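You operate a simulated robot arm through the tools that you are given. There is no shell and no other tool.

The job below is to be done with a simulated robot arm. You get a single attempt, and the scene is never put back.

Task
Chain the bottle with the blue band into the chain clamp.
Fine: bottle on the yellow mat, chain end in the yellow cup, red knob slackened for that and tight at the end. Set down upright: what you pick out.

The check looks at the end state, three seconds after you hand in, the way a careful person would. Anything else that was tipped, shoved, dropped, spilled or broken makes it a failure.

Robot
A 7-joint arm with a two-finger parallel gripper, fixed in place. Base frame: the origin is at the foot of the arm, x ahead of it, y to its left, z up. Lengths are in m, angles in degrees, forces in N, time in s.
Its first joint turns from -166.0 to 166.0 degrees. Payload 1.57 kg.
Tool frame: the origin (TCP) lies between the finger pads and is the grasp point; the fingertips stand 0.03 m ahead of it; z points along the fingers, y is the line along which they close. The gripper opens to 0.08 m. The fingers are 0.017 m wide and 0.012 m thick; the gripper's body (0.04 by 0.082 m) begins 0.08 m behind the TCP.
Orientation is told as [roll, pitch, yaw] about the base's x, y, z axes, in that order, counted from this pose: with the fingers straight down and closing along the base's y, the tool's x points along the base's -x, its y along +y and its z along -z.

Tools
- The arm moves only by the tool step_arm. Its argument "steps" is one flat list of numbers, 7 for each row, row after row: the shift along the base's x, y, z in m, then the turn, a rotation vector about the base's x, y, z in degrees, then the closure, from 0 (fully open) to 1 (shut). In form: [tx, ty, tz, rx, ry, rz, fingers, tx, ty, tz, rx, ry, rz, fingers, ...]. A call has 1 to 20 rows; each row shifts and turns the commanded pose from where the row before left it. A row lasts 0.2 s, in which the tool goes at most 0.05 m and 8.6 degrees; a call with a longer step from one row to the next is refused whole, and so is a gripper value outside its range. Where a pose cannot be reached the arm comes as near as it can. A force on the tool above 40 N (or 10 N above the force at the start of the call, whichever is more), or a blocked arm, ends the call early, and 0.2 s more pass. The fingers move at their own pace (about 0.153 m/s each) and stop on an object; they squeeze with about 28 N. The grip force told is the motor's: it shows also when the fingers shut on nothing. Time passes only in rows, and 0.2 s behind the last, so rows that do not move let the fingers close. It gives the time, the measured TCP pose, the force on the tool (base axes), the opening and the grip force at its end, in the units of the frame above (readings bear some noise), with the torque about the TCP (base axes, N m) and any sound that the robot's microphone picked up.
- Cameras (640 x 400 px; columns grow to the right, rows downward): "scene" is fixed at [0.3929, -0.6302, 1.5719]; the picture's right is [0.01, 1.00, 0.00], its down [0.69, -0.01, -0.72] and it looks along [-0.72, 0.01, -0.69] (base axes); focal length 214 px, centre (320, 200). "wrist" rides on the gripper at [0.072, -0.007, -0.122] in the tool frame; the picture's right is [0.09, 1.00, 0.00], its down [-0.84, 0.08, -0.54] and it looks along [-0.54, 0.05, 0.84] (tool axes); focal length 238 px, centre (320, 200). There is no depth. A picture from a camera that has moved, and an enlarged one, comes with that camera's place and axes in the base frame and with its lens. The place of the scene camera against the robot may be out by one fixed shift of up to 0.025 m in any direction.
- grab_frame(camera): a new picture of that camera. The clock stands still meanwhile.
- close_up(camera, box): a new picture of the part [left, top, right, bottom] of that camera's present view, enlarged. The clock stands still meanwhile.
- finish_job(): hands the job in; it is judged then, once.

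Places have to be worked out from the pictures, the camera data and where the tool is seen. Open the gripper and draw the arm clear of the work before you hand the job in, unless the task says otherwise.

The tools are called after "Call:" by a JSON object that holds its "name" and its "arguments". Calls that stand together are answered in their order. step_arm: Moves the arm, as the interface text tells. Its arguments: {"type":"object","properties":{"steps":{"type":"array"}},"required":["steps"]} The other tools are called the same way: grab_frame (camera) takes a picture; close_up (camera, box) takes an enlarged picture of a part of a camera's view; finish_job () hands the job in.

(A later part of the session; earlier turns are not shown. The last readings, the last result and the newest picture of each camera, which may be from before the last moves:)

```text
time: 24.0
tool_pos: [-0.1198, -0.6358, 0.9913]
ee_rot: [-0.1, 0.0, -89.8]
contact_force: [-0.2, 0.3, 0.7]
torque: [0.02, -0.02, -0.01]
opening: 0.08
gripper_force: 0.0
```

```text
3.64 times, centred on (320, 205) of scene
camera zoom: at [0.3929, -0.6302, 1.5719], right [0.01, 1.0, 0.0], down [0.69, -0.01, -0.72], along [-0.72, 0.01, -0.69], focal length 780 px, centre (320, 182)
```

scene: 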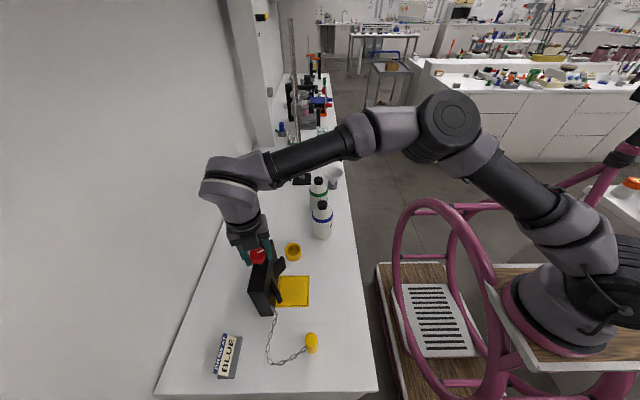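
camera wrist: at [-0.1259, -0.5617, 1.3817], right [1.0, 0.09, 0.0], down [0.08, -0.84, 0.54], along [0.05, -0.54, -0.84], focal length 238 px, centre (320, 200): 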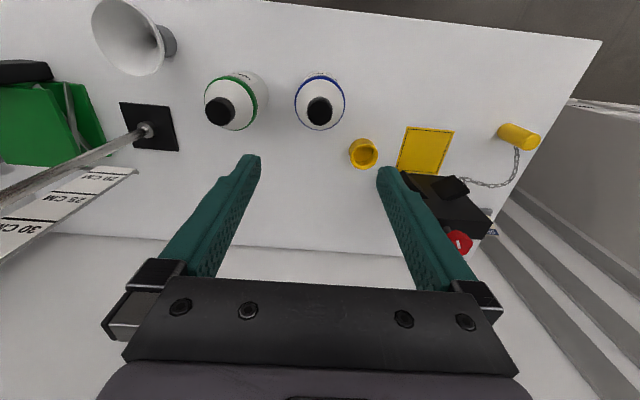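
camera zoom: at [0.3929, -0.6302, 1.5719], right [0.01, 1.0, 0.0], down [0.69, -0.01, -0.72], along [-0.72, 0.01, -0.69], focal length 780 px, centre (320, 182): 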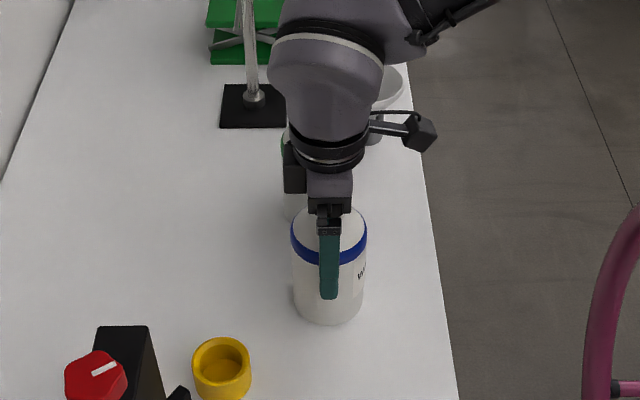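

It's in place with no contact. Closing on the bottle now.

Call:
{"name": "step_arm", "arguments": {"steps": [0, 0, 0, 0, 0, 0, 0.1, 0, 0, 0, 0, 0, 0, 0.5, 0, 0, 0, 0, 0, 0, 1, 0, 0, 0, 0, 0, 0, 1]}}

```text
time: 25.0
tool_pos: [-0.1194, -0.6351, 0.9939]
ee_rot: [-0.1, 0.0, -89.9]
contact_force: [-0.7, 0.7, -0.5]
torque: [-0.01, 0.0, 0.03]
opening: 0.074
gripper_force: 28.4
```

Gripped at 0.074 m. I'll lift straight up 6 cm and check the hold.

Call:
{"name": "step_arm", "arguments": {"steps": [0, 0, 0.015, 0, 0, 0, 1, 0, 0, 0.015, 0, 0, 0, 1, 0, 0, 0.015, 0, 0, 0, 1, 0, 0, 0.015, 0, 0, 0, 1, 0, 0, 0, 0, 0, 0, 1]}}

Call:
{"name": "close_up", "arguments": {"camera": "scene", "box": [270, 130, 370, 260]}}

Call:
{"name": "grab_frame", "arguments": {"camera": "wrist"}}

```text
time: 26.2
tool_pos: [-0.1203, -0.6345, 1.0538]
ee_rot: [-0.1, 0.0, -89.9]
contact_force: [-0.3, -0.1, -0.9]
torque: [0.03, -0.01, 0.0]
opening: 0.0738
gripper_force: 28.0
```

```text
3.08 times, centred on (320, 195) of scene
camera zoom: at [0.3929, -0.6302, 1.5719], right [0.01, 1.0, 0.0], down [0.69, -0.01, -0.72], along [-0.72, 0.01, -0.69], focal length 660 px, centre (320, 215)
```

zoom: 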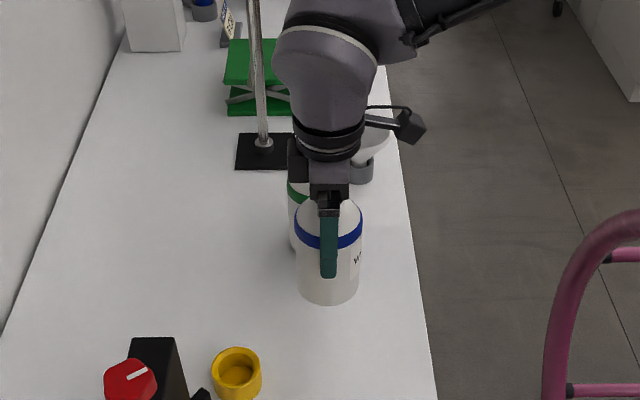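

```text
taken
camera wrist: at [-0.1272, -0.5626, 1.1748], right [1.0, 0.09, 0.0], down [0.08, -0.84, 0.54], along [0.05, -0.54, -0.84], focal length 238 px, centre (320, 200)
```

wrist: 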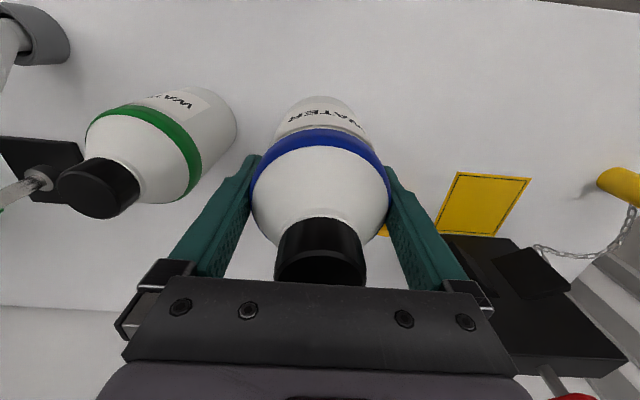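

The bottle is held and lifted upright. I'll carry it along +x in front of the cup, then back over the mat.

Call:
{"name": "step_arm", "arguments": {"steps": [0.03, 0, 0.005, 0, 0, 0, 1, 0.04, 0, 0, 0, 0, 0, 1, 0.04, 0, 0, 0, 0, 0, 1, 0.04, 0, 0, 0, 0, 0, 1, 0.04, 0, 0, 0, 0, 0, 1, 0.03, -0.01, 0, 0, 0, 0, 1, 0.01, -0.025, 0, 0, 0, 0, 1, 0, -0.03, 0, 0, 0, 0, 1, 0, -0.02, 0, 0, 0, 0, 1, 0, 0, 0, 0, 0, 0, 1]}}

Call:
{"name": "grab_frame", "arguments": {"camera": "wrist"}}

Call:
{"name": "close_up", "arguments": {"camera": "scene", "box": [220, 190, 360, 340]}}

```text
time: 28.4
tool_pos: [0.1084, -0.7223, 1.058]
ee_rot: [0.0, 0.0, -89.8]
contact_force: [0.8, 0.6, -1.3]
torque: [0.01, 0.01, -0.02]
opening: 0.0739
gripper_force: 27.9
```

```text
taken
camera wrist: at [0.1022, -0.6482, 1.1798], right [1.0, 0.09, 0.0], down [0.08, -0.84, 0.54], along [0.05, -0.54, -0.84], focal length 238 px, centre (320, 200)
```

wrist: 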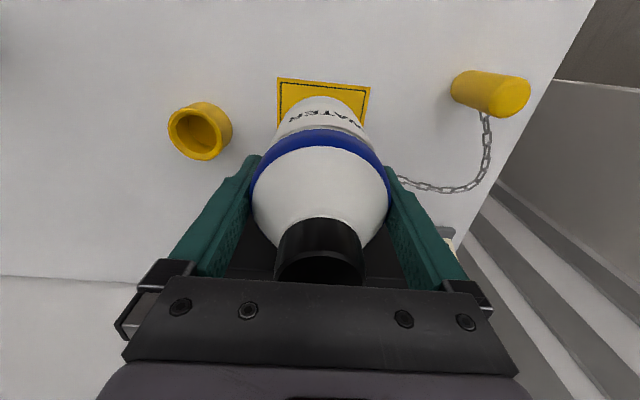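

```text
2.67 times, centred on (290, 265) of scene
camera zoom: at [0.3929, -0.6302, 1.5719], right [0.01, 1.0, 0.0], down [0.69, -0.01, -0.72], along [-0.72, 0.01, -0.69], focal length 572 px, centre (400, 27)
```

zoom: 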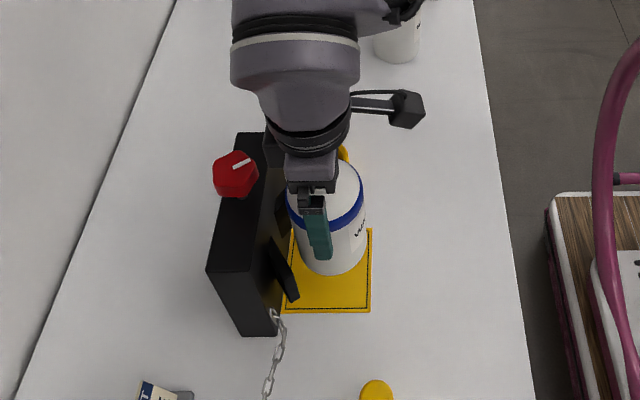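

Mat centre by the current view is (0.1095, -0.7285). I'll shift there and lower until just above the mat.

Call:
{"name": "step_arm", "arguments": {"steps": [0.001, -0.007, 0, 0, 0, 0, 1, 0, 0, -0.015, 0, 0, 0, 1, 0, 0, -0.015, 0, 0, 0, 1, 0, 0, -0.015, 0, 0, 0, 1, 0, 0, -0.01, 0, 0, 0, 1, 0, 0, 0, 0, 0, 0, 1]}}

Call:
{"name": "grab_frame", "arguments": {"camera": "wrist"}}

Call:
{"name": "close_up", "arguments": {"camera": "scene", "box": [220, 190, 360, 340]}}

```text
time: 29.8
tool_pos: [0.1128, -0.7282, 1.0008]
ee_rot: [-0.1, 0.0, -89.9]
contact_force: [0.0, 0.0, -1.2]
torque: [0.03, -0.03, -0.02]
opening: 0.0742
gripper_force: 27.7
```

```text
taken
camera wrist: at [0.106, -0.6562, 1.1234], right [1.0, 0.09, 0.0], down [0.08, -0.84, 0.54], along [0.05, -0.54, -0.84], focal length 238 px, centre (320, 200)
```

wrist: 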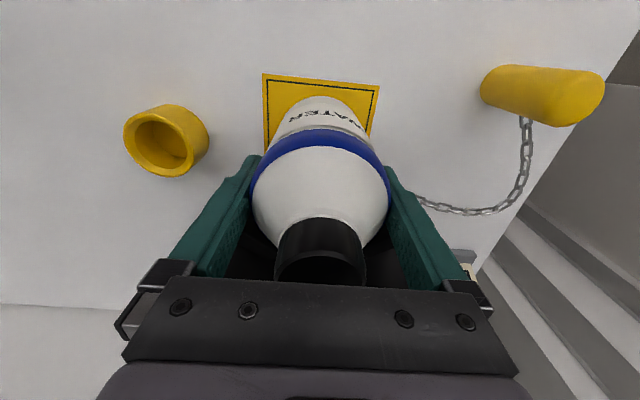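

```text
2.67 times, centred on (290, 265) of scene
camera zoom: at [0.3929, -0.6302, 1.5719], right [0.01, 1.0, 0.0], down [0.69, -0.01, -0.72], along [-0.72, 0.01, -0.69], focal length 572 px, centre (400, 27)
```

zoom: 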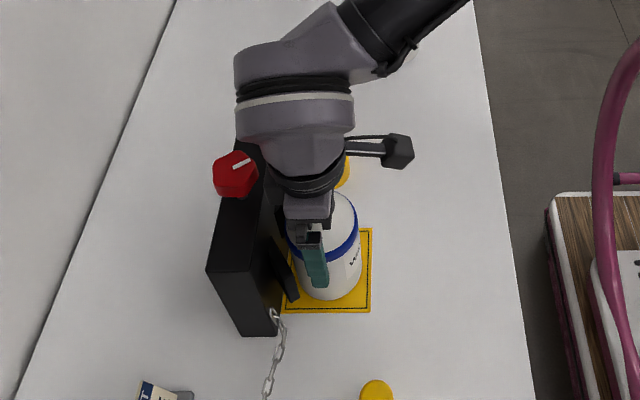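

The bottle hovers ~7 mm over the mat, roughly centred. I'll shift -2 mm in x and lower in fine steps until contact.

Call:
{"name": "step_arm", "arguments": {"steps": [-0.002, 0, -0.001, 0, 0, 0, 1, 0, 0, -0.002, 0, 0, 0, 1, 0, 0, -0.002, 0, 0, 0, 1, 0, 0, 0, 0, 0, 0, 1]}}

```text
time: 30.8
tool_pos: [0.1104, -0.7293, 0.9982]
ee_rot: [-0.1, 0.1, -89.9]
contact_force: [0.3, -0.3, -0.3]
torque: [0.02, -0.04, 0.0]
opening: 0.0739
gripper_force: 28.0
```

By commanded motion, it's ~5 mm above the grasp height. I'll lower on in fine steps.

Call:
{"name": "step_arm", "arguments": {"steps": [0, 0, -0.0015, 0, 0, 0, 1, 0, 0, -0.0015, 0, 0, 0, 1, 0, 0, 0, 0, 0, 0, 1]}}

```text
time: 31.6
tool_pos: [0.1101, -0.7288, 0.9953]
ee_rot: [-0.1, 0.0, -89.9]
contact_force: [-0.6, -0.5, -0.4]
torque: [-0.01, 0.01, 0.03]
opening: 0.0739
gripper_force: 27.9
```

No contact yet. I'll lower another 2–3 mm in sub-millimetre steps.

Call:
{"name": "step_arm", "arguments": {"steps": [0, 0, -0.001, 0, 0, 0, 1, 0, 0, -0.001, 0, 0, 0, 1, 0, 0, 0, 0, 0, 0, 1]}}

Call:
{"name": "close_up", "arguments": {"camera": "scene", "box": [260, 240, 330, 320]}}

```text
time: 32.4
tool_pos: [0.111, -0.7276, 0.994]
ee_rot: [-0.1, 0.0, -89.9]
contact_force: [1.9, -1.2, 8.2]
torque: [0.05, -0.2, -0.06]
opening: 0.0737
gripper_force: 27.3
```

```text
5.00 times, centred on (295, 280) of scene
camera zoom: at [0.3929, -0.6302, 1.5719], right [0.01, 1.0, 0.0], down [0.69, -0.01, -0.72], along [-0.72, 0.01, -0.69], focal length 1072 px, centre (445, -200)
```

zoom: 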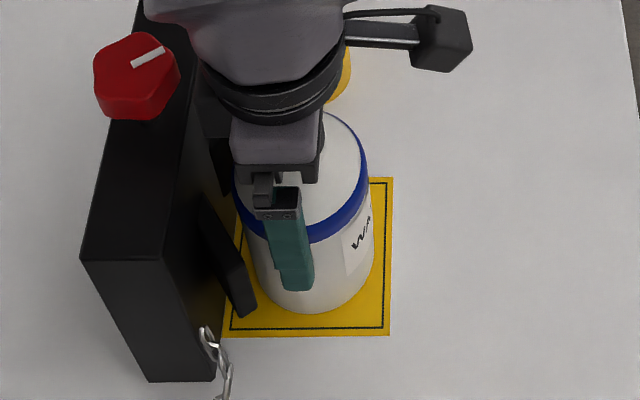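

An upward reaction of 8 N means the bottle is on the mat. I'll open the gripper and hold still for a moment.

Call:
{"name": "step_arm", "arguments": {"steps": [0, 0, 0, 0, 0, 0, 0.5, 0, 0, 0, 0, 0, 0, 0, 0, 0, 0, 0, 0, 0, 0, 0, 0, 0, 0, 0, 0, 0]}}

Call:
{"name": "close_up", "arguments": {"camera": "wrist", "box": [200, 60, 440, 260]}}

```text
time: 33.4
tool_pos: [0.1102, -0.7286, 0.9925]
ee_rot: [-0.1, 0.0, -89.9]
contact_force: [0.1, 0.2, 0.4]
torque: [0.01, 0.02, 0.02]
opening: 0.08
gripper_force: 0.0
```

```text
2.00 times, centred on (320, 160) of wrist
camera zoom: at [0.103, -0.6559, 1.1148], right [1.0, 0.09, 0.0], down [0.08, -0.84, 0.54], along [0.05, -0.54, -0.84], focal length 477 px, centre (320, 280)
```

zoom: 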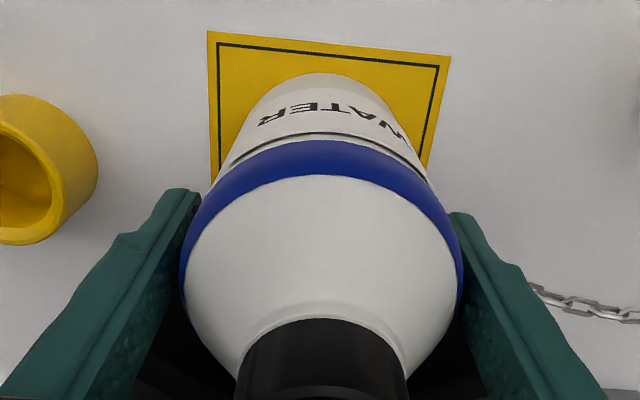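

Released cleanly. I'll raise the arm straight up clear of the bottle and look.

Call:
{"name": "step_arm", "arguments": {"steps": [0, 0, 0.015, 0, 0, 0, 0, 0, 0, 0.025, 0, 0, 0, 0, 0, 0, 0.035, 0, 0, 0, 0, 0, 0, 0.045, 0, 0, 0, 0, 0, 0, 0.045, 0, 0, 0, 0, 0, 0, 0.045, 0, 0, 0, 0, 0, 0, 0, 0, 0, 0, 0]}}

Call:
{"name": "grab_frame", "arguments": {"camera": "wrist"}}

Call:
{"name": "close_up", "arguments": {"camera": "scene", "box": [220, 220, 340, 370]}}

```text
time: 35.0
tool_pos: [0.1104, -0.728, 1.2048]
ee_rot: [0.1, 0.0, -90.0]
contact_force: [-0.8, -0.7, 0.1]
torque: [0.01, 0.0, 0.0]
opening: 0.0798
gripper_force: 0.1
```

```text
taken
camera wrist: at [0.103, -0.655, 1.3261], right [1.0, 0.09, 0.0], down [0.08, -0.84, 0.54], along [0.05, -0.54, -0.84], focal length 238 px, centre (320, 200)
```

wrist: 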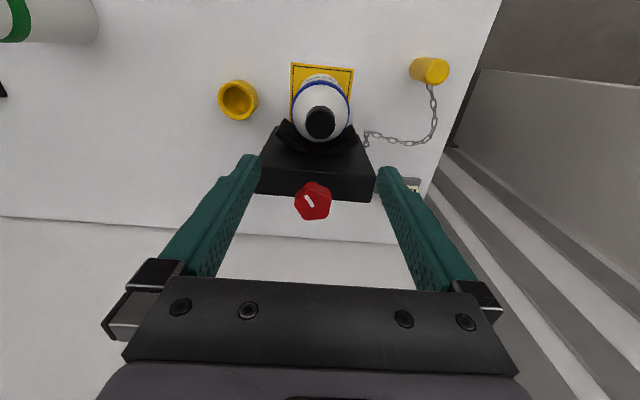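

```text
2.67 times, centred on (280, 295) of scene
camera zoom: at [0.3929, -0.6302, 1.5719], right [0.01, 1.0, 0.0], down [0.69, -0.01, -0.72], along [-0.72, 0.01, -0.69], focal length 572 px, centre (427, -53)
```

zoom: 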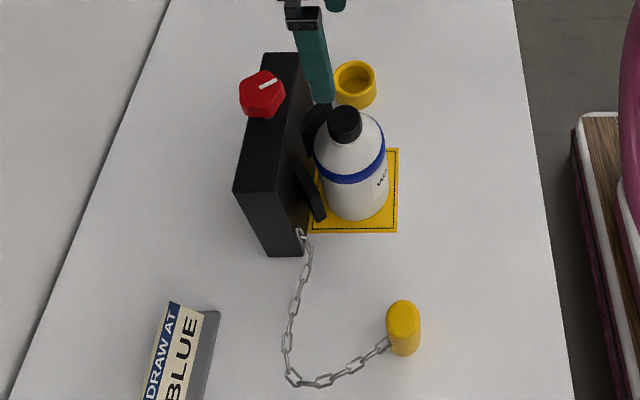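

The bottle stands upright on the mat. Now I'll look closely at the plug's chain attachment and the cup from here.

Call:
{"name": "close_up", "arguments": {"camera": "wrist", "box": [360, 45, 460, 155]}}

Call:
{"name": "close_up", "arguments": {"camera": "scene", "box": [290, 325, 330, 360]}}

Call:
{"name": "close_up", "arguments": {"camera": "scene", "box": [275, 235, 310, 270]}}

Call:
{"name": "close_up", "arguments": {"camera": "wrist", "box": [205, 65, 275, 135]}}

```text
3.64 times, centred on (410, 100) of wrist
camera zoom: at [0.103, -0.655, 1.3261], right [1.0, 0.09, 0.0], down [0.08, -0.84, 0.54], along [0.05, -0.54, -0.84], focal length 867 px, centre (-7, 564)
```

zoom: 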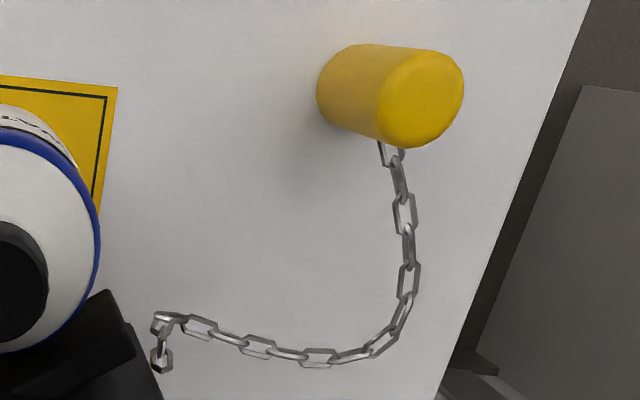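

```text
11.43 times, centred on (310, 342) of scene
camera zoom: at [0.3929, -0.6302, 1.5719], right [0.01, 1.0, 0.0], down [0.69, -0.01, -0.72], along [-0.72, 0.01, -0.69], focal length 2451 px, centre (434, -1429)
```

zoom: 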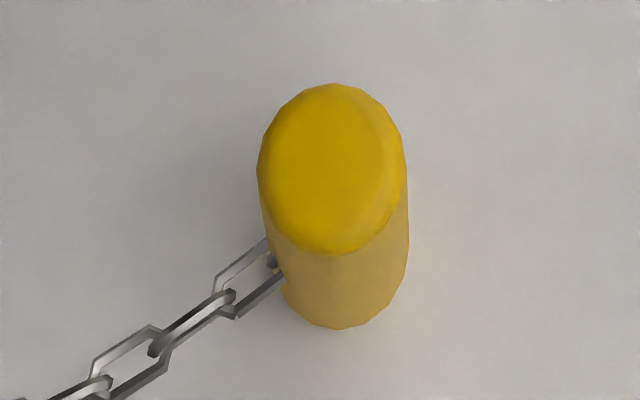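

```text
11.43 times, centred on (292, 252) of scene
camera zoom: at [0.3929, -0.6302, 1.5719], right [0.01, 1.0, 0.0], down [0.69, -0.01, -0.72], along [-0.72, 0.01, -0.69], focal length 2451 px, centre (634, -400)
```

zoom: 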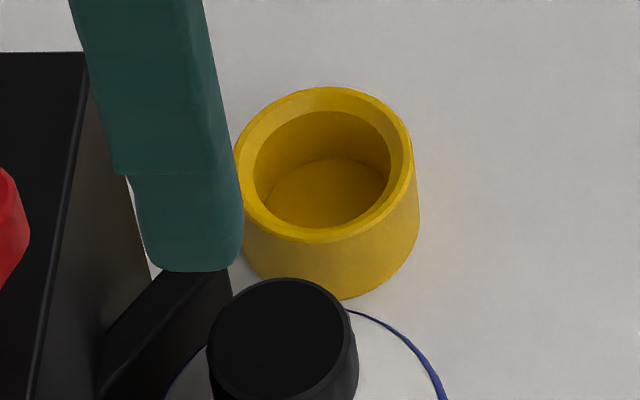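

```text
5.71 times, centred on (240, 100) of wrist
camera zoom: at [0.103, -0.655, 1.3261], right [1.0, 0.09, 0.0], down [0.08, -0.84, 0.54], along [0.05, -0.54, -0.84], focal length 1362 px, centre (777, 771)
```

zoom: 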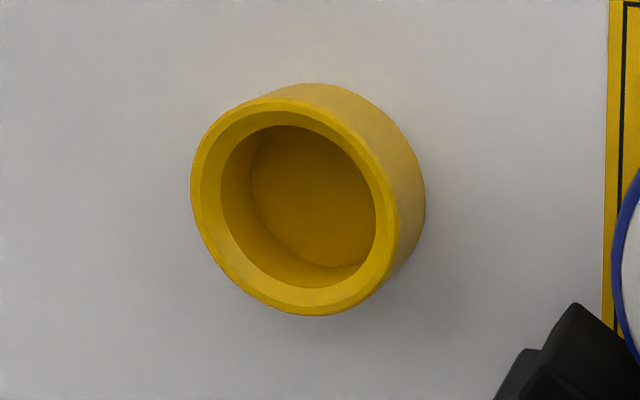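

The cup has a chamfered mouth (bore ≈0.041) and the plug is ≈0.032 dia, so clearance is comfortable; the chain eye sits low on the plug's -y side. I'll go above the plug with yaw ≈ -140°, so I can later rotate ~+110° and have the chain leave the cup toward the bottle's front.

Call:
{"name": "step_arm", "arguments": {"steps": [0.02, 0.008, 0, 0, 0, -7, 0, 0.022, 0.009, 0, 0, 0, -7, 0, 0.022, 0.009, -0.01, 0, 0, -7, 0, 0.022, 0.009, -0.01, 0, 0, -7, 0, 0.022, 0.009, -0.01, 0, 0, -7, 0, 0.022, 0.008, -0.01, 0, 0, -7, 0, 0.02, 0.008, -0.01, 0, 0, -8, 0, 0, 0, 0, 0, 0, 0, 0]}}

Call:
{"name": "grab_frame", "arguments": {"camera": "wrist"}}

Call:
{"name": "close_up", "arguments": {"camera": "wrist", "box": [240, 60, 400, 200]}}

```text
time: 36.8
tool_pos: [0.2603, -0.667, 1.1514]
ee_rot: [-0.1, 0.1, -139.9]
contact_force: [-0.4, 0.5, 0.2]
torque: [0.02, 0.01, -0.01]
opening: 0.0797
gripper_force: 0.2
```

```text
taken
camera wrist: at [0.3103, -0.6148, 1.2736], right [0.71, -0.7, 0.0], down [-0.59, -0.6, 0.54], along [-0.38, -0.38, -0.84], focal length 238 px, centre (320, 200)
```

wrist: 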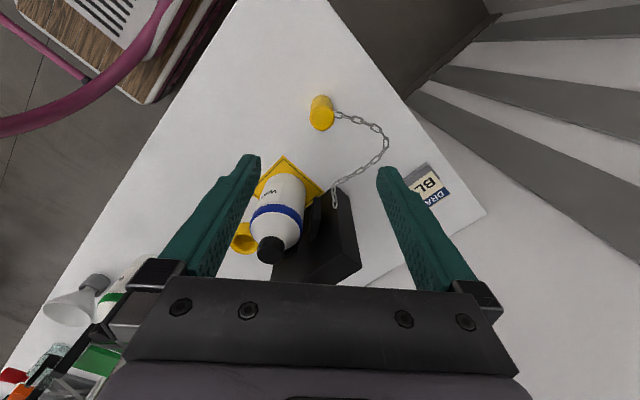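

```text
2.86 times, centred on (320, 130) of wrist
camera zoom: at [0.3103, -0.6148, 1.2736], right [0.71, -0.7, 0.0], down [-0.59, -0.6, 0.54], along [-0.38, -0.38, -0.84], focal length 681 px, centre (320, 400)
```

zoom: 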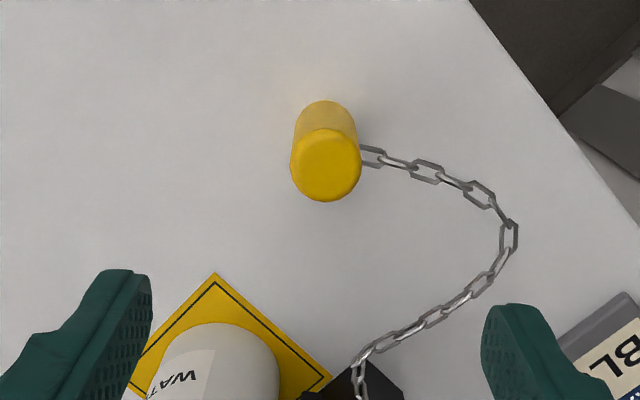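

The plug top is at ≈(0.2597, -0.6693), within 2 mm of the tool axis. I'll correct and descend to just above it.

Call:
{"name": "step_arm", "arguments": {"steps": [0.0002, -0.0017, -0.035, 0, 0, 0, 0, 0, 0, -0.04, 0, 0, 0, 0, 0, 0, -0.04, 0, 0, 0, 0, 0, 0, 0, 0, 0, 0, 0]}}

Call:
{"name": "close_up", "arguments": {"camera": "wrist", "box": [220, 80, 420, 240]}}

Call:
{"name": "close_up", "arguments": {"camera": "scene", "box": [270, 300, 350, 370]}}

```text
time: 37.8
tool_pos: [0.2587, -0.6698, 1.0359]
ee_rot: [-0.1, 0.0, -139.9]
contact_force: [-0.1, 0.4, -0.6]
torque: [-0.01, -0.01, -0.01]
opening: 0.08
gripper_force: 0.1
```

```text
2.50 times, centred on (320, 160) of wrist
camera zoom: at [0.3097, -0.6177, 1.1574], right [0.71, -0.7, 0.0], down [-0.59, -0.6, 0.54], along [-0.38, -0.39, -0.84], focal length 596 px, centre (320, 300)
```

zoom: 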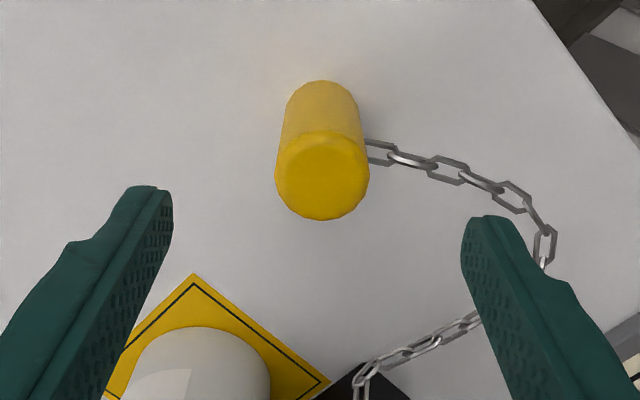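

```text
5.71 times, centred on (310, 335) of scene
camera zoom: at [0.3929, -0.6302, 1.5719], right [0.01, 1.0, 0.0], down [0.69, -0.01, -0.72], along [-0.72, 0.01, -0.69], focal length 1226 px, centre (377, -571)
```

zoom: 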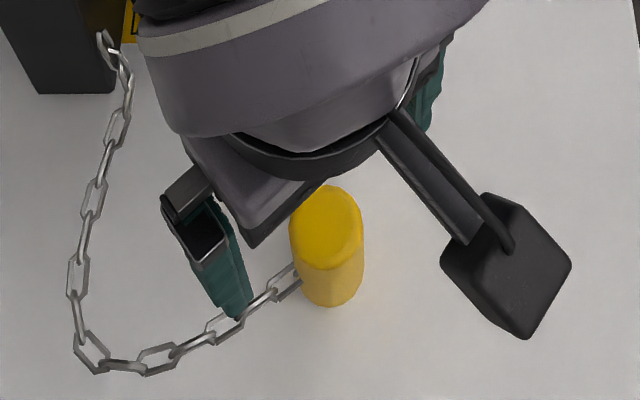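

It's aligned. I'll descend to TCP z≈0.972, with the tips ~35 mm above the bench to stay above the cup rim later, and close.

Call:
{"name": "step_arm", "arguments": {"steps": [0, 0, -0.025, 0, 0, 0, 0, 0, 0, -0.025, 0, 0, 0, 0, 0, 0, -0.013, 0, 0, 0, 0, 0, 0, 0, 0, 0, 0, 0]}}

Call:
{"name": "close_up", "arguments": {"camera": "wrist", "box": [220, 80, 420, 240]}}

Call:
{"name": "close_up", "arguments": {"camera": "scene", "box": [270, 300, 350, 370]}}

```text
time: 38.8
tool_pos: [0.2593, -0.6711, 0.9722]
ee_rot: [-0.2, 0.0, -139.9]
contact_force: [-0.1, -0.1, 0.6]
torque: [0.01, -0.02, -0.01]
opening: 0.08
gripper_force: 0.0
```

```text
2.50 times, centred on (320, 160) of wrist
camera zoom: at [0.3098, -0.6199, 1.0943], right [0.71, -0.7, 0.0], down [-0.59, -0.6, 0.54], along [-0.38, -0.38, -0.84], focal length 596 px, centre (320, 300)
```

zoom: 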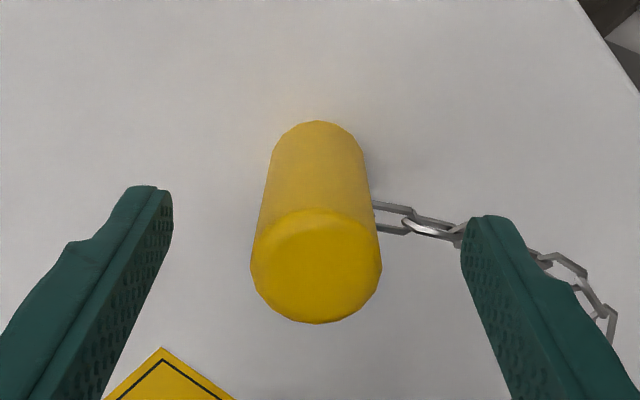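

```text
5.71 times, centred on (310, 335) of scene
camera zoom: at [0.3929, -0.6302, 1.5719], right [0.01, 1.0, 0.0], down [0.69, -0.01, -0.72], along [-0.72, 0.01, -0.69], focal length 1226 px, centre (377, -571)
```

zoom: 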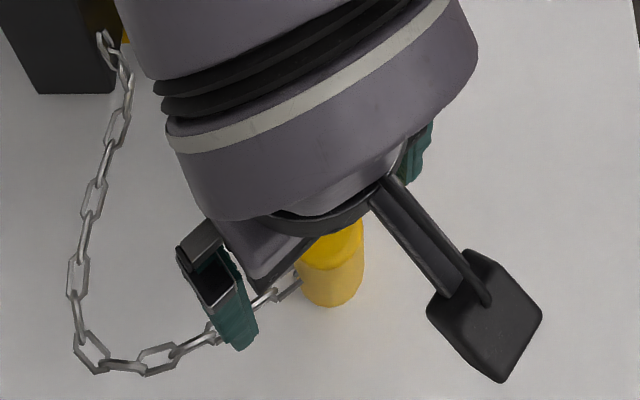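

The plug top is ~8 mm below the TCP, giving ~22 mm of finger engagement. I'll centre by 1 mm and close.

Call:
{"name": "step_arm", "arguments": {"steps": [-0.0008, 0.0009, -0.002, 0, 0, 0, 0, 0, 0, 0, 0, 0, 0, 0.4, 0, 0, 0, 0, 0, 0, 1, 0, 0, 0, 0, 0, 0, 1]}}

Call:
{"name": "close_up", "arguments": {"camera": "wrist", "box": [220, 80, 420, 240]}}

```text
time: 39.8
tool_pos: [0.2577, -0.6694, 0.9732]
ee_rot: [-0.1, 0.0, -139.9]
contact_force: [-0.6, -0.5, -0.1]
torque: [0.01, 0.05, -0.01]
opening: 0.0305
gripper_force: 27.8
```

```text
2.50 times, centred on (320, 160) of wrist
camera zoom: at [0.3087, -0.6181, 1.0932], right [0.71, -0.7, 0.0], down [-0.59, -0.6, 0.54], along [-0.38, -0.39, -0.84], focal length 596 px, centre (320, 300)
```

zoom: 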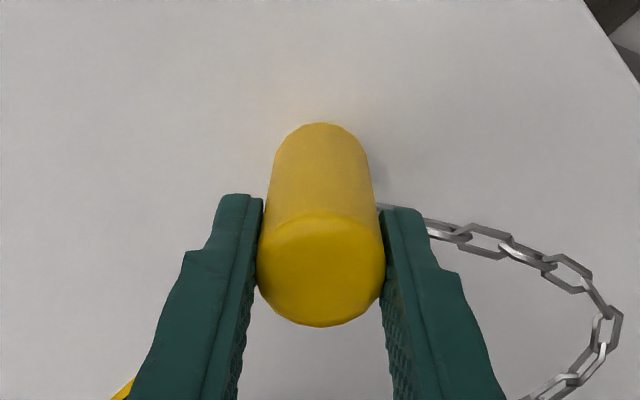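

The plug is gripped (0.0305 m). I'll lift it 2.5 cm gently and check the chain follows.

Call:
{"name": "step_arm", "arguments": {"steps": [0, 0, 0.008, 0, 0, 0, 1, 0, 0, 0.009, 0, 0, 0, 1, 0, 0, 0.008, 0, 0, 0, 1, 0, 0, 0, 0, 0, 0, 1]}}

Call:
{"name": "grab_frame", "arguments": {"camera": "wrist"}}

Call:
{"name": "close_up", "arguments": {"camera": "scene", "box": [230, 230, 360, 370]}}

```text
time: 40.8
tool_pos: [0.2585, -0.6703, 0.9972]
ee_rot: [-0.1, 0.0, -139.8]
contact_force: [-0.3, 0.2, -0.1]
torque: [-0.01, -0.04, 0.03]
opening: 0.0306
gripper_force: 28.1
```

```text
taken
camera wrist: at [0.3095, -0.618, 1.1184], right [0.71, -0.7, 0.0], down [-0.59, -0.6, 0.54], along [-0.38, -0.39, -0.84], focal length 238 px, centre (320, 200)
```

wrist: 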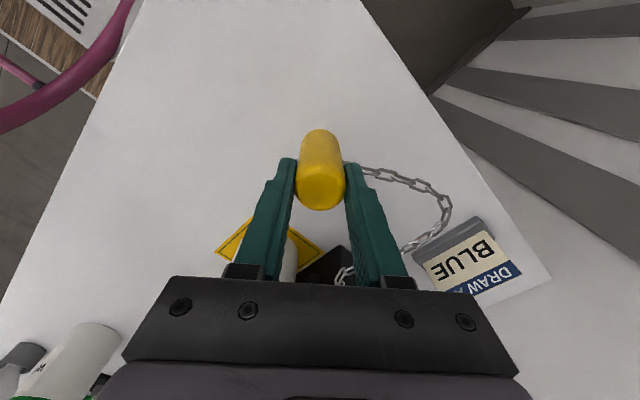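

```text
2.86 times, centred on (295, 300) of scene
camera zoom: at [0.3929, -0.6302, 1.5719], right [0.01, 1.0, 0.0], down [0.69, -0.01, -0.72], along [-0.72, 0.01, -0.69], focal length 613 px, centre (391, -86)
```

zoom: 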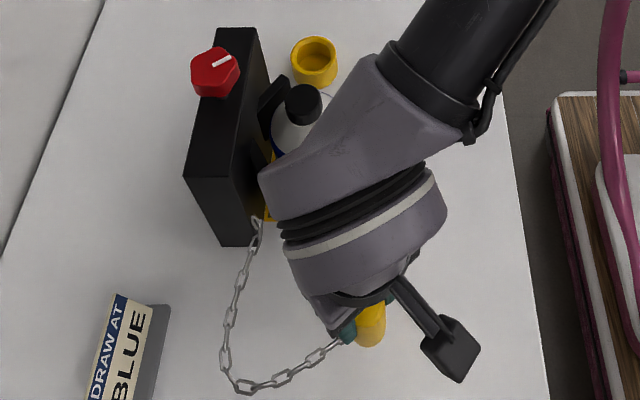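

The plug is lifted with the chain trailing. I'll carry it around the front of the bottle in short steps while rotating the tool, stopping midway to check.

Call:
{"name": "step_arm", "arguments": {"steps": [-0.0195, 0.0105, 0, 0, 0, 7, 1, -0.0195, 0.0105, 0, 0, 0, 7, 1, -0.0195, 0.0105, 0, 0, 0, 7, 1, -0.02, 0.00125, 0, 0, 0, 7, 1, -0.02, 0.00125, 0, 0, 0, 7, 1, -0.02, 0.00125, 0, 0, 0, 7, 1, -0.02, 0.00125, 0, 0, 0, 7, 1, 0, 0, 0, 0, 0, 0, 1]}}

Call:
{"name": "grab_frame", "arguments": {"camera": "wrist"}}

Call:
{"name": "close_up", "arguments": {"camera": "scene", "box": [230, 220, 370, 370]}}

```text
time: 42.6
tool_pos: [0.1192, -0.6328, 0.9968]
ee_rot: [0.0, 0.0, -90.8]
contact_force: [0.0, 0.0, -1.1]
torque: [-0.03, 0.02, -0.02]
opening: 0.0302
gripper_force: 27.6
```

```text
taken
camera wrist: at [0.1136, -0.5609, 1.1187], right [1.0, 0.08, 0.0], down [0.07, -0.84, 0.54], along [0.04, -0.54, -0.84], focal length 238 px, centre (320, 200)
```

wrist: 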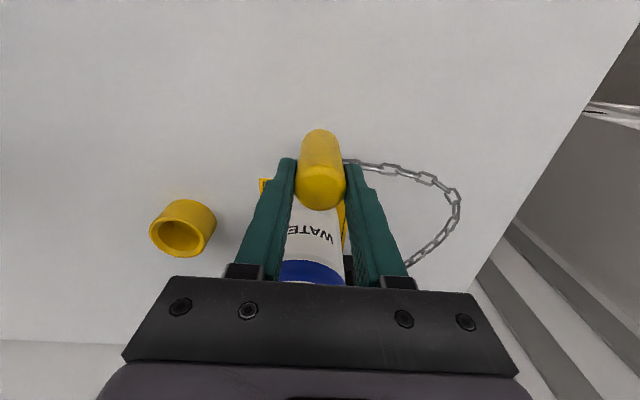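

```text
2.67 times, centred on (300, 295) of scene
camera zoom: at [0.3929, -0.6302, 1.5719], right [0.01, 1.0, 0.0], down [0.69, -0.01, -0.72], along [-0.72, 0.01, -0.69], focal length 572 px, centre (373, -53)
```

zoom: 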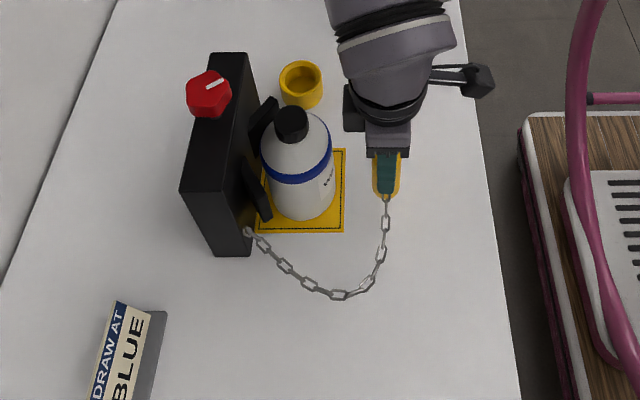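

Good: the chain loops in front of the bottle with no strain. I'll zoom in on the cup from here to refine its position before continuing.

Call:
{"name": "close_up", "arguments": {"camera": "wrist", "box": [130, 180, 240, 280]}}

Call:
{"name": "close_up", "arguments": {"camera": "scene", "box": [285, 230, 325, 270]}}

```text
4.00 times, centred on (185, 230) of wrist
camera zoom: at [0.1136, -0.5609, 1.1187], right [1.0, 0.08, 0.0], down [0.07, -0.84, 0.54], along [0.04, -0.54, -0.84], focal length 953 px, centre (860, 80)
```

zoom: 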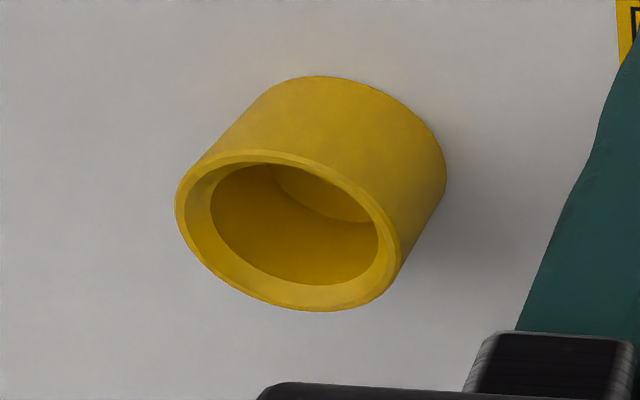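

```text
10.00 times, centred on (305, 250) of scene
camera zoom: at [0.3929, -0.6302, 1.5719], right [0.01, 1.0, 0.0], down [0.69, -0.01, -0.72], along [-0.72, 0.01, -0.69], focal length 2145 px, centre (470, -300)
```

zoom: 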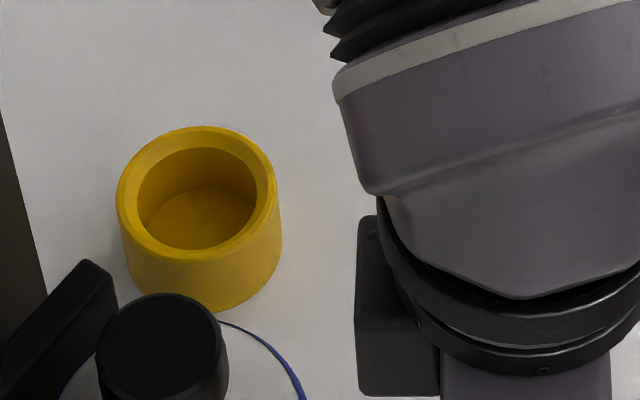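

The views agree on cup centre ≈(-0.021, -0.7385) with the rim at z≈0.932. I'll continue around the bottle to a point in front of the cup, raising slightly.

Call:
{"name": "step_arm", "arguments": {"steps": [-0.0174, -0.003, 0.002, 0, 0, 7, 1, -0.0174, -0.003, 0.002, 0, 0, 7, 1, -0.0174, -0.003, 0.002, 0, 0, 7, 1, -0.0174, -0.003, 0.002, 0, 0, 7, 1, -0.0167, -0.0133, 0.006, 0, 0, 7, 1, -0.0167, -0.0133, 0.006, 0, 0, 7, 1, -0.0167, -0.0133, 0.006, 0, 0, 7, 1, 0, 0, 0, 0, 0, 0, 1]}}

Call:
{"name": "grab_frame", "arguments": {"camera": "wrist"}}

Call:
{"name": "close_up", "arguments": {"camera": "scene", "box": [230, 200, 370, 340]}}

```text
time: 44.4
tool_pos: [0.001, -0.6867, 1.0243]
ee_rot: [-0.1, 0.1, -41.9]
contact_force: [0.2, -1.0, -0.6]
torque: [-0.01, 0.01, -0.01]
opening: 0.0305
gripper_force: 28.0
```

```text
taken
camera wrist: at [-0.0569, -0.6418, 1.1465], right [0.59, 0.8, 0.0], down [0.68, -0.5, 0.54], along [0.43, -0.32, -0.84], focal length 238 px, centre (320, 200)
```

wrist: 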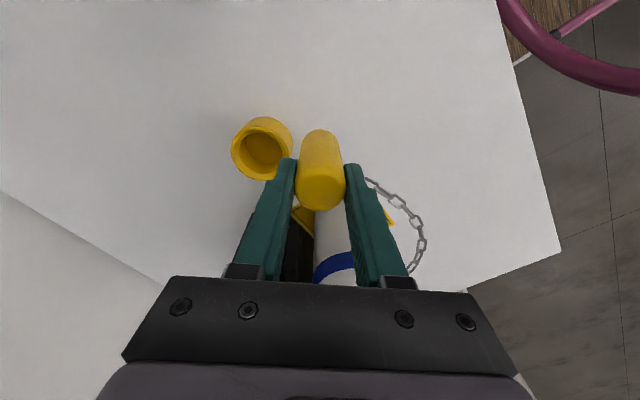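

```text
2.86 times, centred on (300, 270) of scene
camera zoom: at [0.3929, -0.6302, 1.5719], right [0.01, 1.0, 0.0], down [0.69, -0.01, -0.72], along [-0.72, 0.01, -0.69], focal length 613 px, centre (377, 0)
```

zoom: 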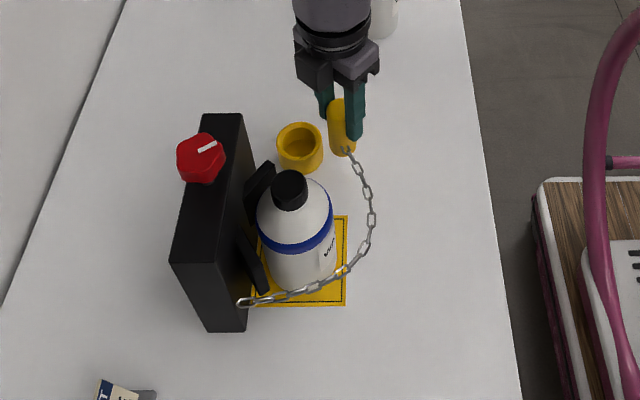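

The chain arcs around the bottle's front with slack left. I'll move the plug over the cup, still ~2 cm above the rim, and verify from both cameras.

Call:
{"name": "step_arm", "arguments": {"steps": [-0.0058, -0.0127, 0, 0, 0, 4, 1, -0.0058, -0.0127, 0, 0, 0, 4, 1, -0.0058, -0.0127, 0, 0, 0, 4, 1, -0.0058, -0.0127, 0, 0, 0, 0, 1, 0, 0, 0, 0, 0, 0, 1]}}

Call:
{"name": "close_up", "arguments": {"camera": "wrist", "box": [240, 90, 400, 230]}}

Call:
{"name": "close_up", "arguments": {"camera": "scene", "box": [260, 200, 330, 280]}}

Call:
{"name": "close_up", "arguments": {"camera": "scene", "box": [230, 200, 370, 340]}}

```text
time: 45.6
tool_pos: [-0.0228, -0.733, 1.0237]
ee_rot: [0.0, 0.1, -29.8]
contact_force: [-0.1, 0.7, -0.7]
torque: [0.02, 0.02, 0.03]
opening: 0.0303
gripper_force: 28.1
```

```text
2.86 times, centred on (320, 160) of wrist
camera zoom: at [-0.0885, -0.7038, 1.1458], right [0.42, 0.91, 0.0], down [0.76, -0.35, 0.54], along [0.49, -0.23, -0.84], focal length 681 px, centre (320, 314)
```

zoom: 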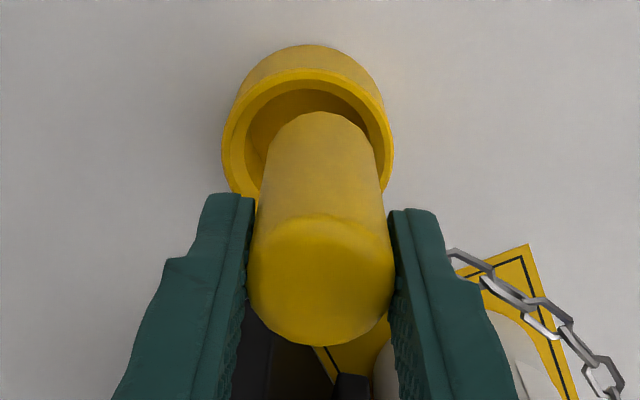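

```text
5.00 times, centred on (295, 240) of scene
camera zoom: at [0.3929, -0.6302, 1.5719], right [0.01, 1.0, 0.0], down [0.69, -0.01, -0.72], along [-0.72, 0.01, -0.69], focal length 1072 px, centre (445, 0)
```

zoom: 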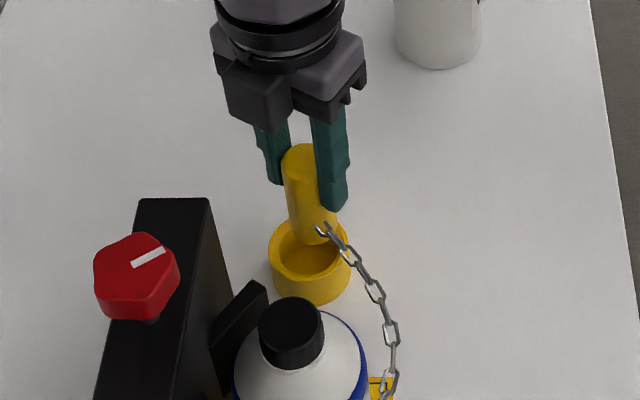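

```text
2.86 times, centred on (300, 270) of scene
camera zoom: at [0.3929, -0.6302, 1.5719], right [0.01, 1.0, 0.0], down [0.69, -0.01, -0.72], along [-0.72, 0.01, -0.69], focal length 613 px, centre (377, 0)
```

zoom: 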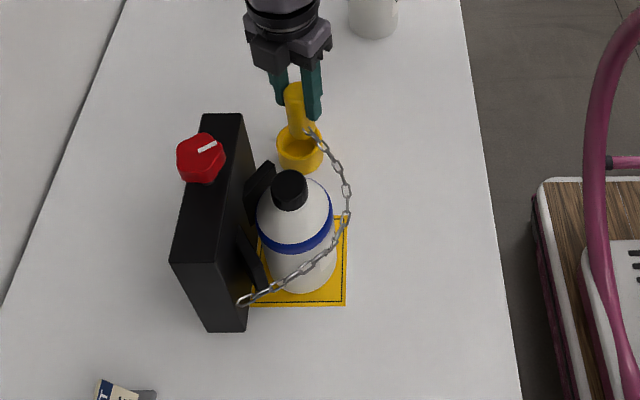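

Both views agree the cup centre is ~(+1, -5.5) mm from the tool axis. I'll correct by that and check again before lowering.

Call:
{"name": "step_arm", "arguments": {"steps": [0.0006, -0.0028, 0, 0, 0, 0, 1, 0.0006, -0.0028, 0, 0, 0, 0, 1, 0, 0, -0.008, 0, 0, 0, 1, 0, 0, 0, 0, 0, 0, 1]}}

Call:
{"name": "close_up", "arguments": {"camera": "wrist", "box": [240, 90, 400, 230]}}

Call:
{"name": "close_up", "arguments": {"camera": "scene", "box": [260, 200, 330, 280]}}

```text
time: 46.6
tool_pos: [-0.0213, -0.7425, 1.014]
ee_rot: [-0.1, 0.0, -29.8]
contact_force: [0.7, 0.2, -0.3]
torque: [0.0, -0.01, 0.0]
opening: 0.0303
gripper_force: 27.7
```

```text
2.86 times, centred on (320, 160) of wrist
camera zoom: at [-0.0869, -0.7115, 1.1374], right [0.42, 0.91, 0.0], down [0.76, -0.35, 0.54], along [0.49, -0.23, -0.84], focal length 681 px, centre (320, 314)
```

zoom: 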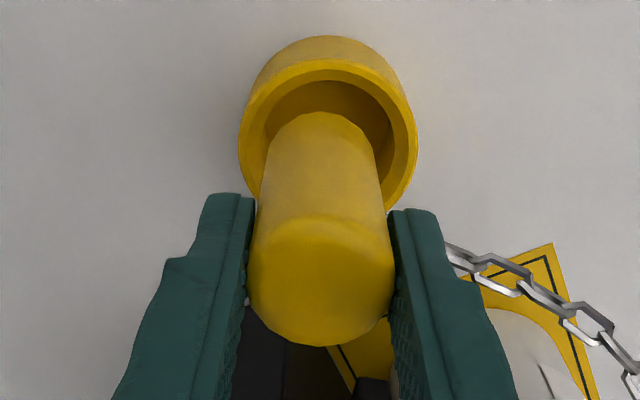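

```text
5.00 times, centred on (295, 240) of scene
camera zoom: at [0.3929, -0.6302, 1.5719], right [0.01, 1.0, 0.0], down [0.69, -0.01, -0.72], along [-0.72, 0.01, -0.69], focal length 1072 px, centre (445, 0)
```

zoom: 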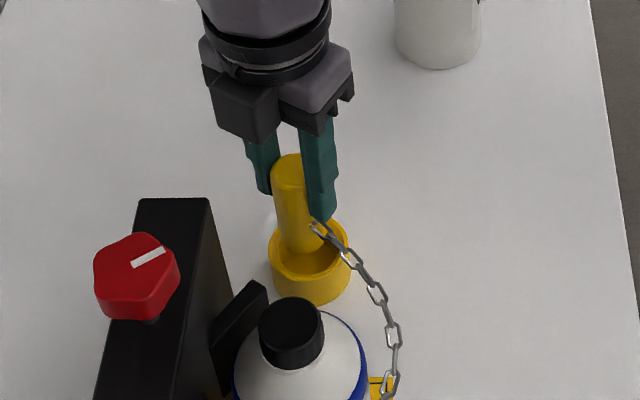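

Slightly overshot: both views say the plug should go ~3 mm back toward +y. I'll correct and lower into the mouth in small steps.

Call:
{"name": "step_arm", "arguments": {"steps": [0, 0.003, 0, 0, 0, 0, 1, 0, 0, -0.006, 0, 0, 0, 1, 0, 0, 0, 0, 0, 0, 1]}}

Call:
{"name": "close_up", "arguments": {"camera": "wrist", "box": [240, 90, 400, 230]}}

Call:
{"name": "close_up", "arguments": {"camera": "scene", "box": [270, 215, 325, 275]}}

```text
time: 47.4
tool_pos: [-0.021, -0.7389, 1.0094]
ee_rot: [-0.1, 0.1, -29.9]
contact_force: [0.5, -0.2, -0.7]
torque: [0.0, 0.03, -0.01]
opening: 0.0306
gripper_force: 28.1
```

```text
2.86 times, centred on (320, 160) of wrist
camera zoom: at [-0.0871, -0.7083, 1.1314], right [0.42, 0.91, 0.0], down [0.76, -0.35, 0.54], along [0.49, -0.23, -0.84], focal length 681 px, centre (320, 314)
```

zoom: 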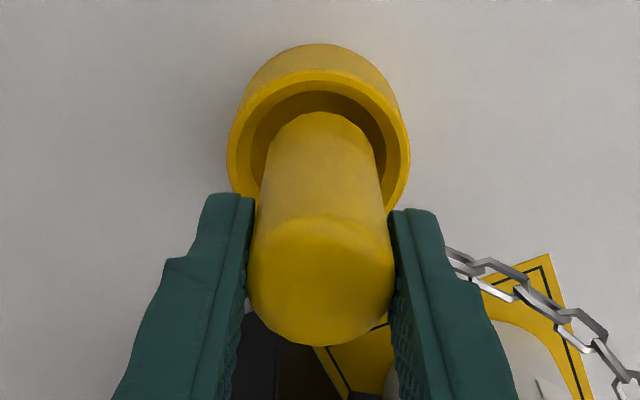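

```text
6.67 times, centred on (298, 245) of scene
camera zoom: at [0.3929, -0.6302, 1.5719], right [0.01, 1.0, 0.0], down [0.69, -0.01, -0.72], along [-0.72, 0.01, -0.69], focal length 1430 px, centre (470, -100)
```

zoom: 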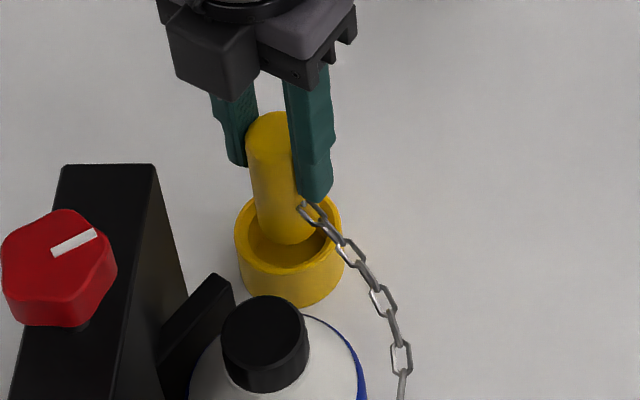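

Well centred now in both views. I'll lower in 5 mm steps into the cup while watching the force.

Call:
{"name": "step_arm", "arguments": {"steps": [0, 0, -0.005, 0, 0, 0, 1, 0, 0, -0.005, 0, 0, 0, 1, 0, 0, -0.005, 0, 0, 0, 1, 0, 0, 0, 0, 0, 0, 1]}}

Call:
{"name": "close_up", "arguments": {"camera": "scene", "box": [270, 215, 325, 275]}}

Call:
{"name": "close_up", "arguments": {"camera": "wrist", "box": [240, 90, 400, 230]}}

```text
time: 48.4
tool_pos: [-0.0201, -0.7396, 0.9952]
ee_rot: [-0.1, 0.1, -29.9]
contact_force: [0.0, -0.1, -0.8]
torque: [-0.01, 0.0, -0.04]
opening: 0.0306
gripper_force: 28.0
```

```text
6.67 times, centred on (298, 245) of scene
camera zoom: at [0.3929, -0.6302, 1.5719], right [0.01, 1.0, 0.0], down [0.69, -0.01, -0.72], along [-0.72, 0.01, -0.69], focal length 1430 px, centre (470, -100)
```

zoom: 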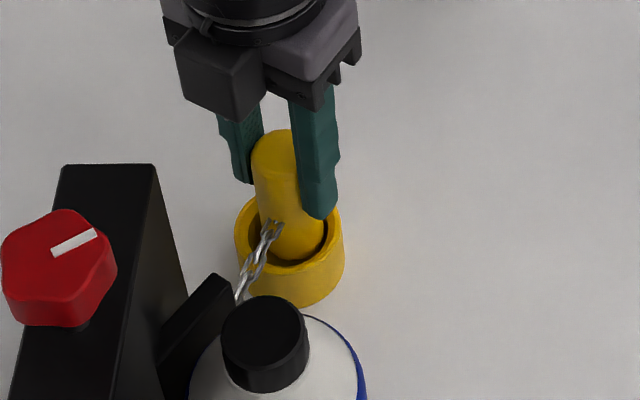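

```text
2.86 times, centred on (320, 160) of wrist
camera zoom: at [-0.0869, -0.707, 1.1172], right [0.42, 0.91, 0.0], down [0.76, -0.35, 0.54], along [0.49, -0.23, -0.84], focal length 681 px, centre (320, 314)
```

zoom: 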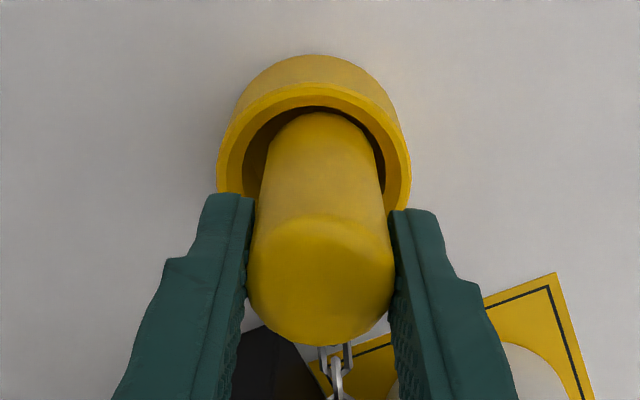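

The chain's route looks different now, leaving the plug toward the jaw side. I need a full view before doing anything else.

Call:
{"name": "grab_frame", "arguments": {"camera": "scene"}}

Call:
{"name": "close_up", "arguments": {"camera": "scene", "box": [230, 210, 350, 340]}}

Call:
{"name": "grab_frame", "arguments": {"camera": "wrist"}}

```text
taken
```

scene: 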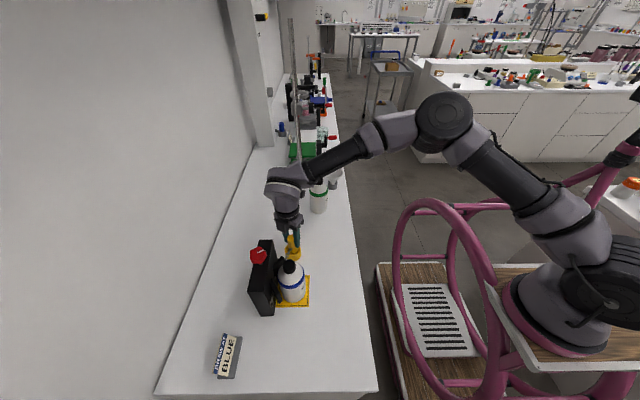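

```text
3.08 times, centred on (290, 275) of scene
camera zoom: at [0.3929, -0.6302, 1.5719], right [0.01, 1.0, 0.0], down [0.69, -0.01, -0.72], along [-0.72, 0.01, -0.69], focal length 660 px, centre (412, -31)
```

zoom: 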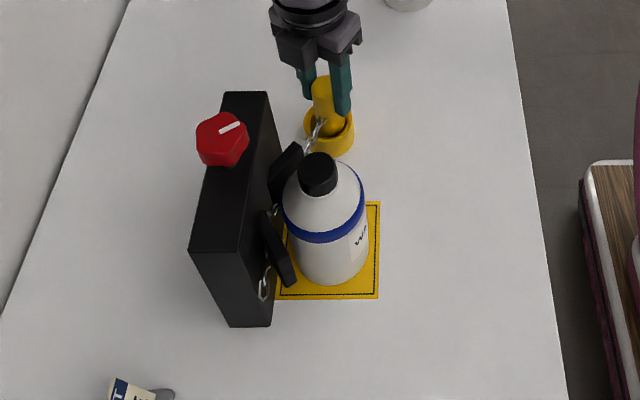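

```text
taken
camera wrist: at [-0.0869, -0.707, 1.1172], right [0.42, 0.91, 0.0], down [0.76, -0.35, 0.54], along [0.49, -0.23, -0.84], focal length 238 px, centre (320, 200)
```

wrist: 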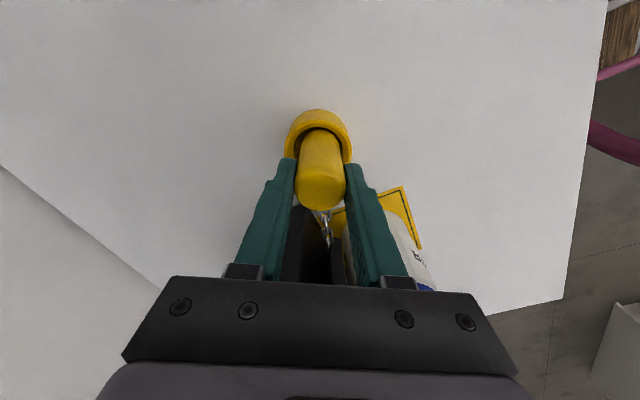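

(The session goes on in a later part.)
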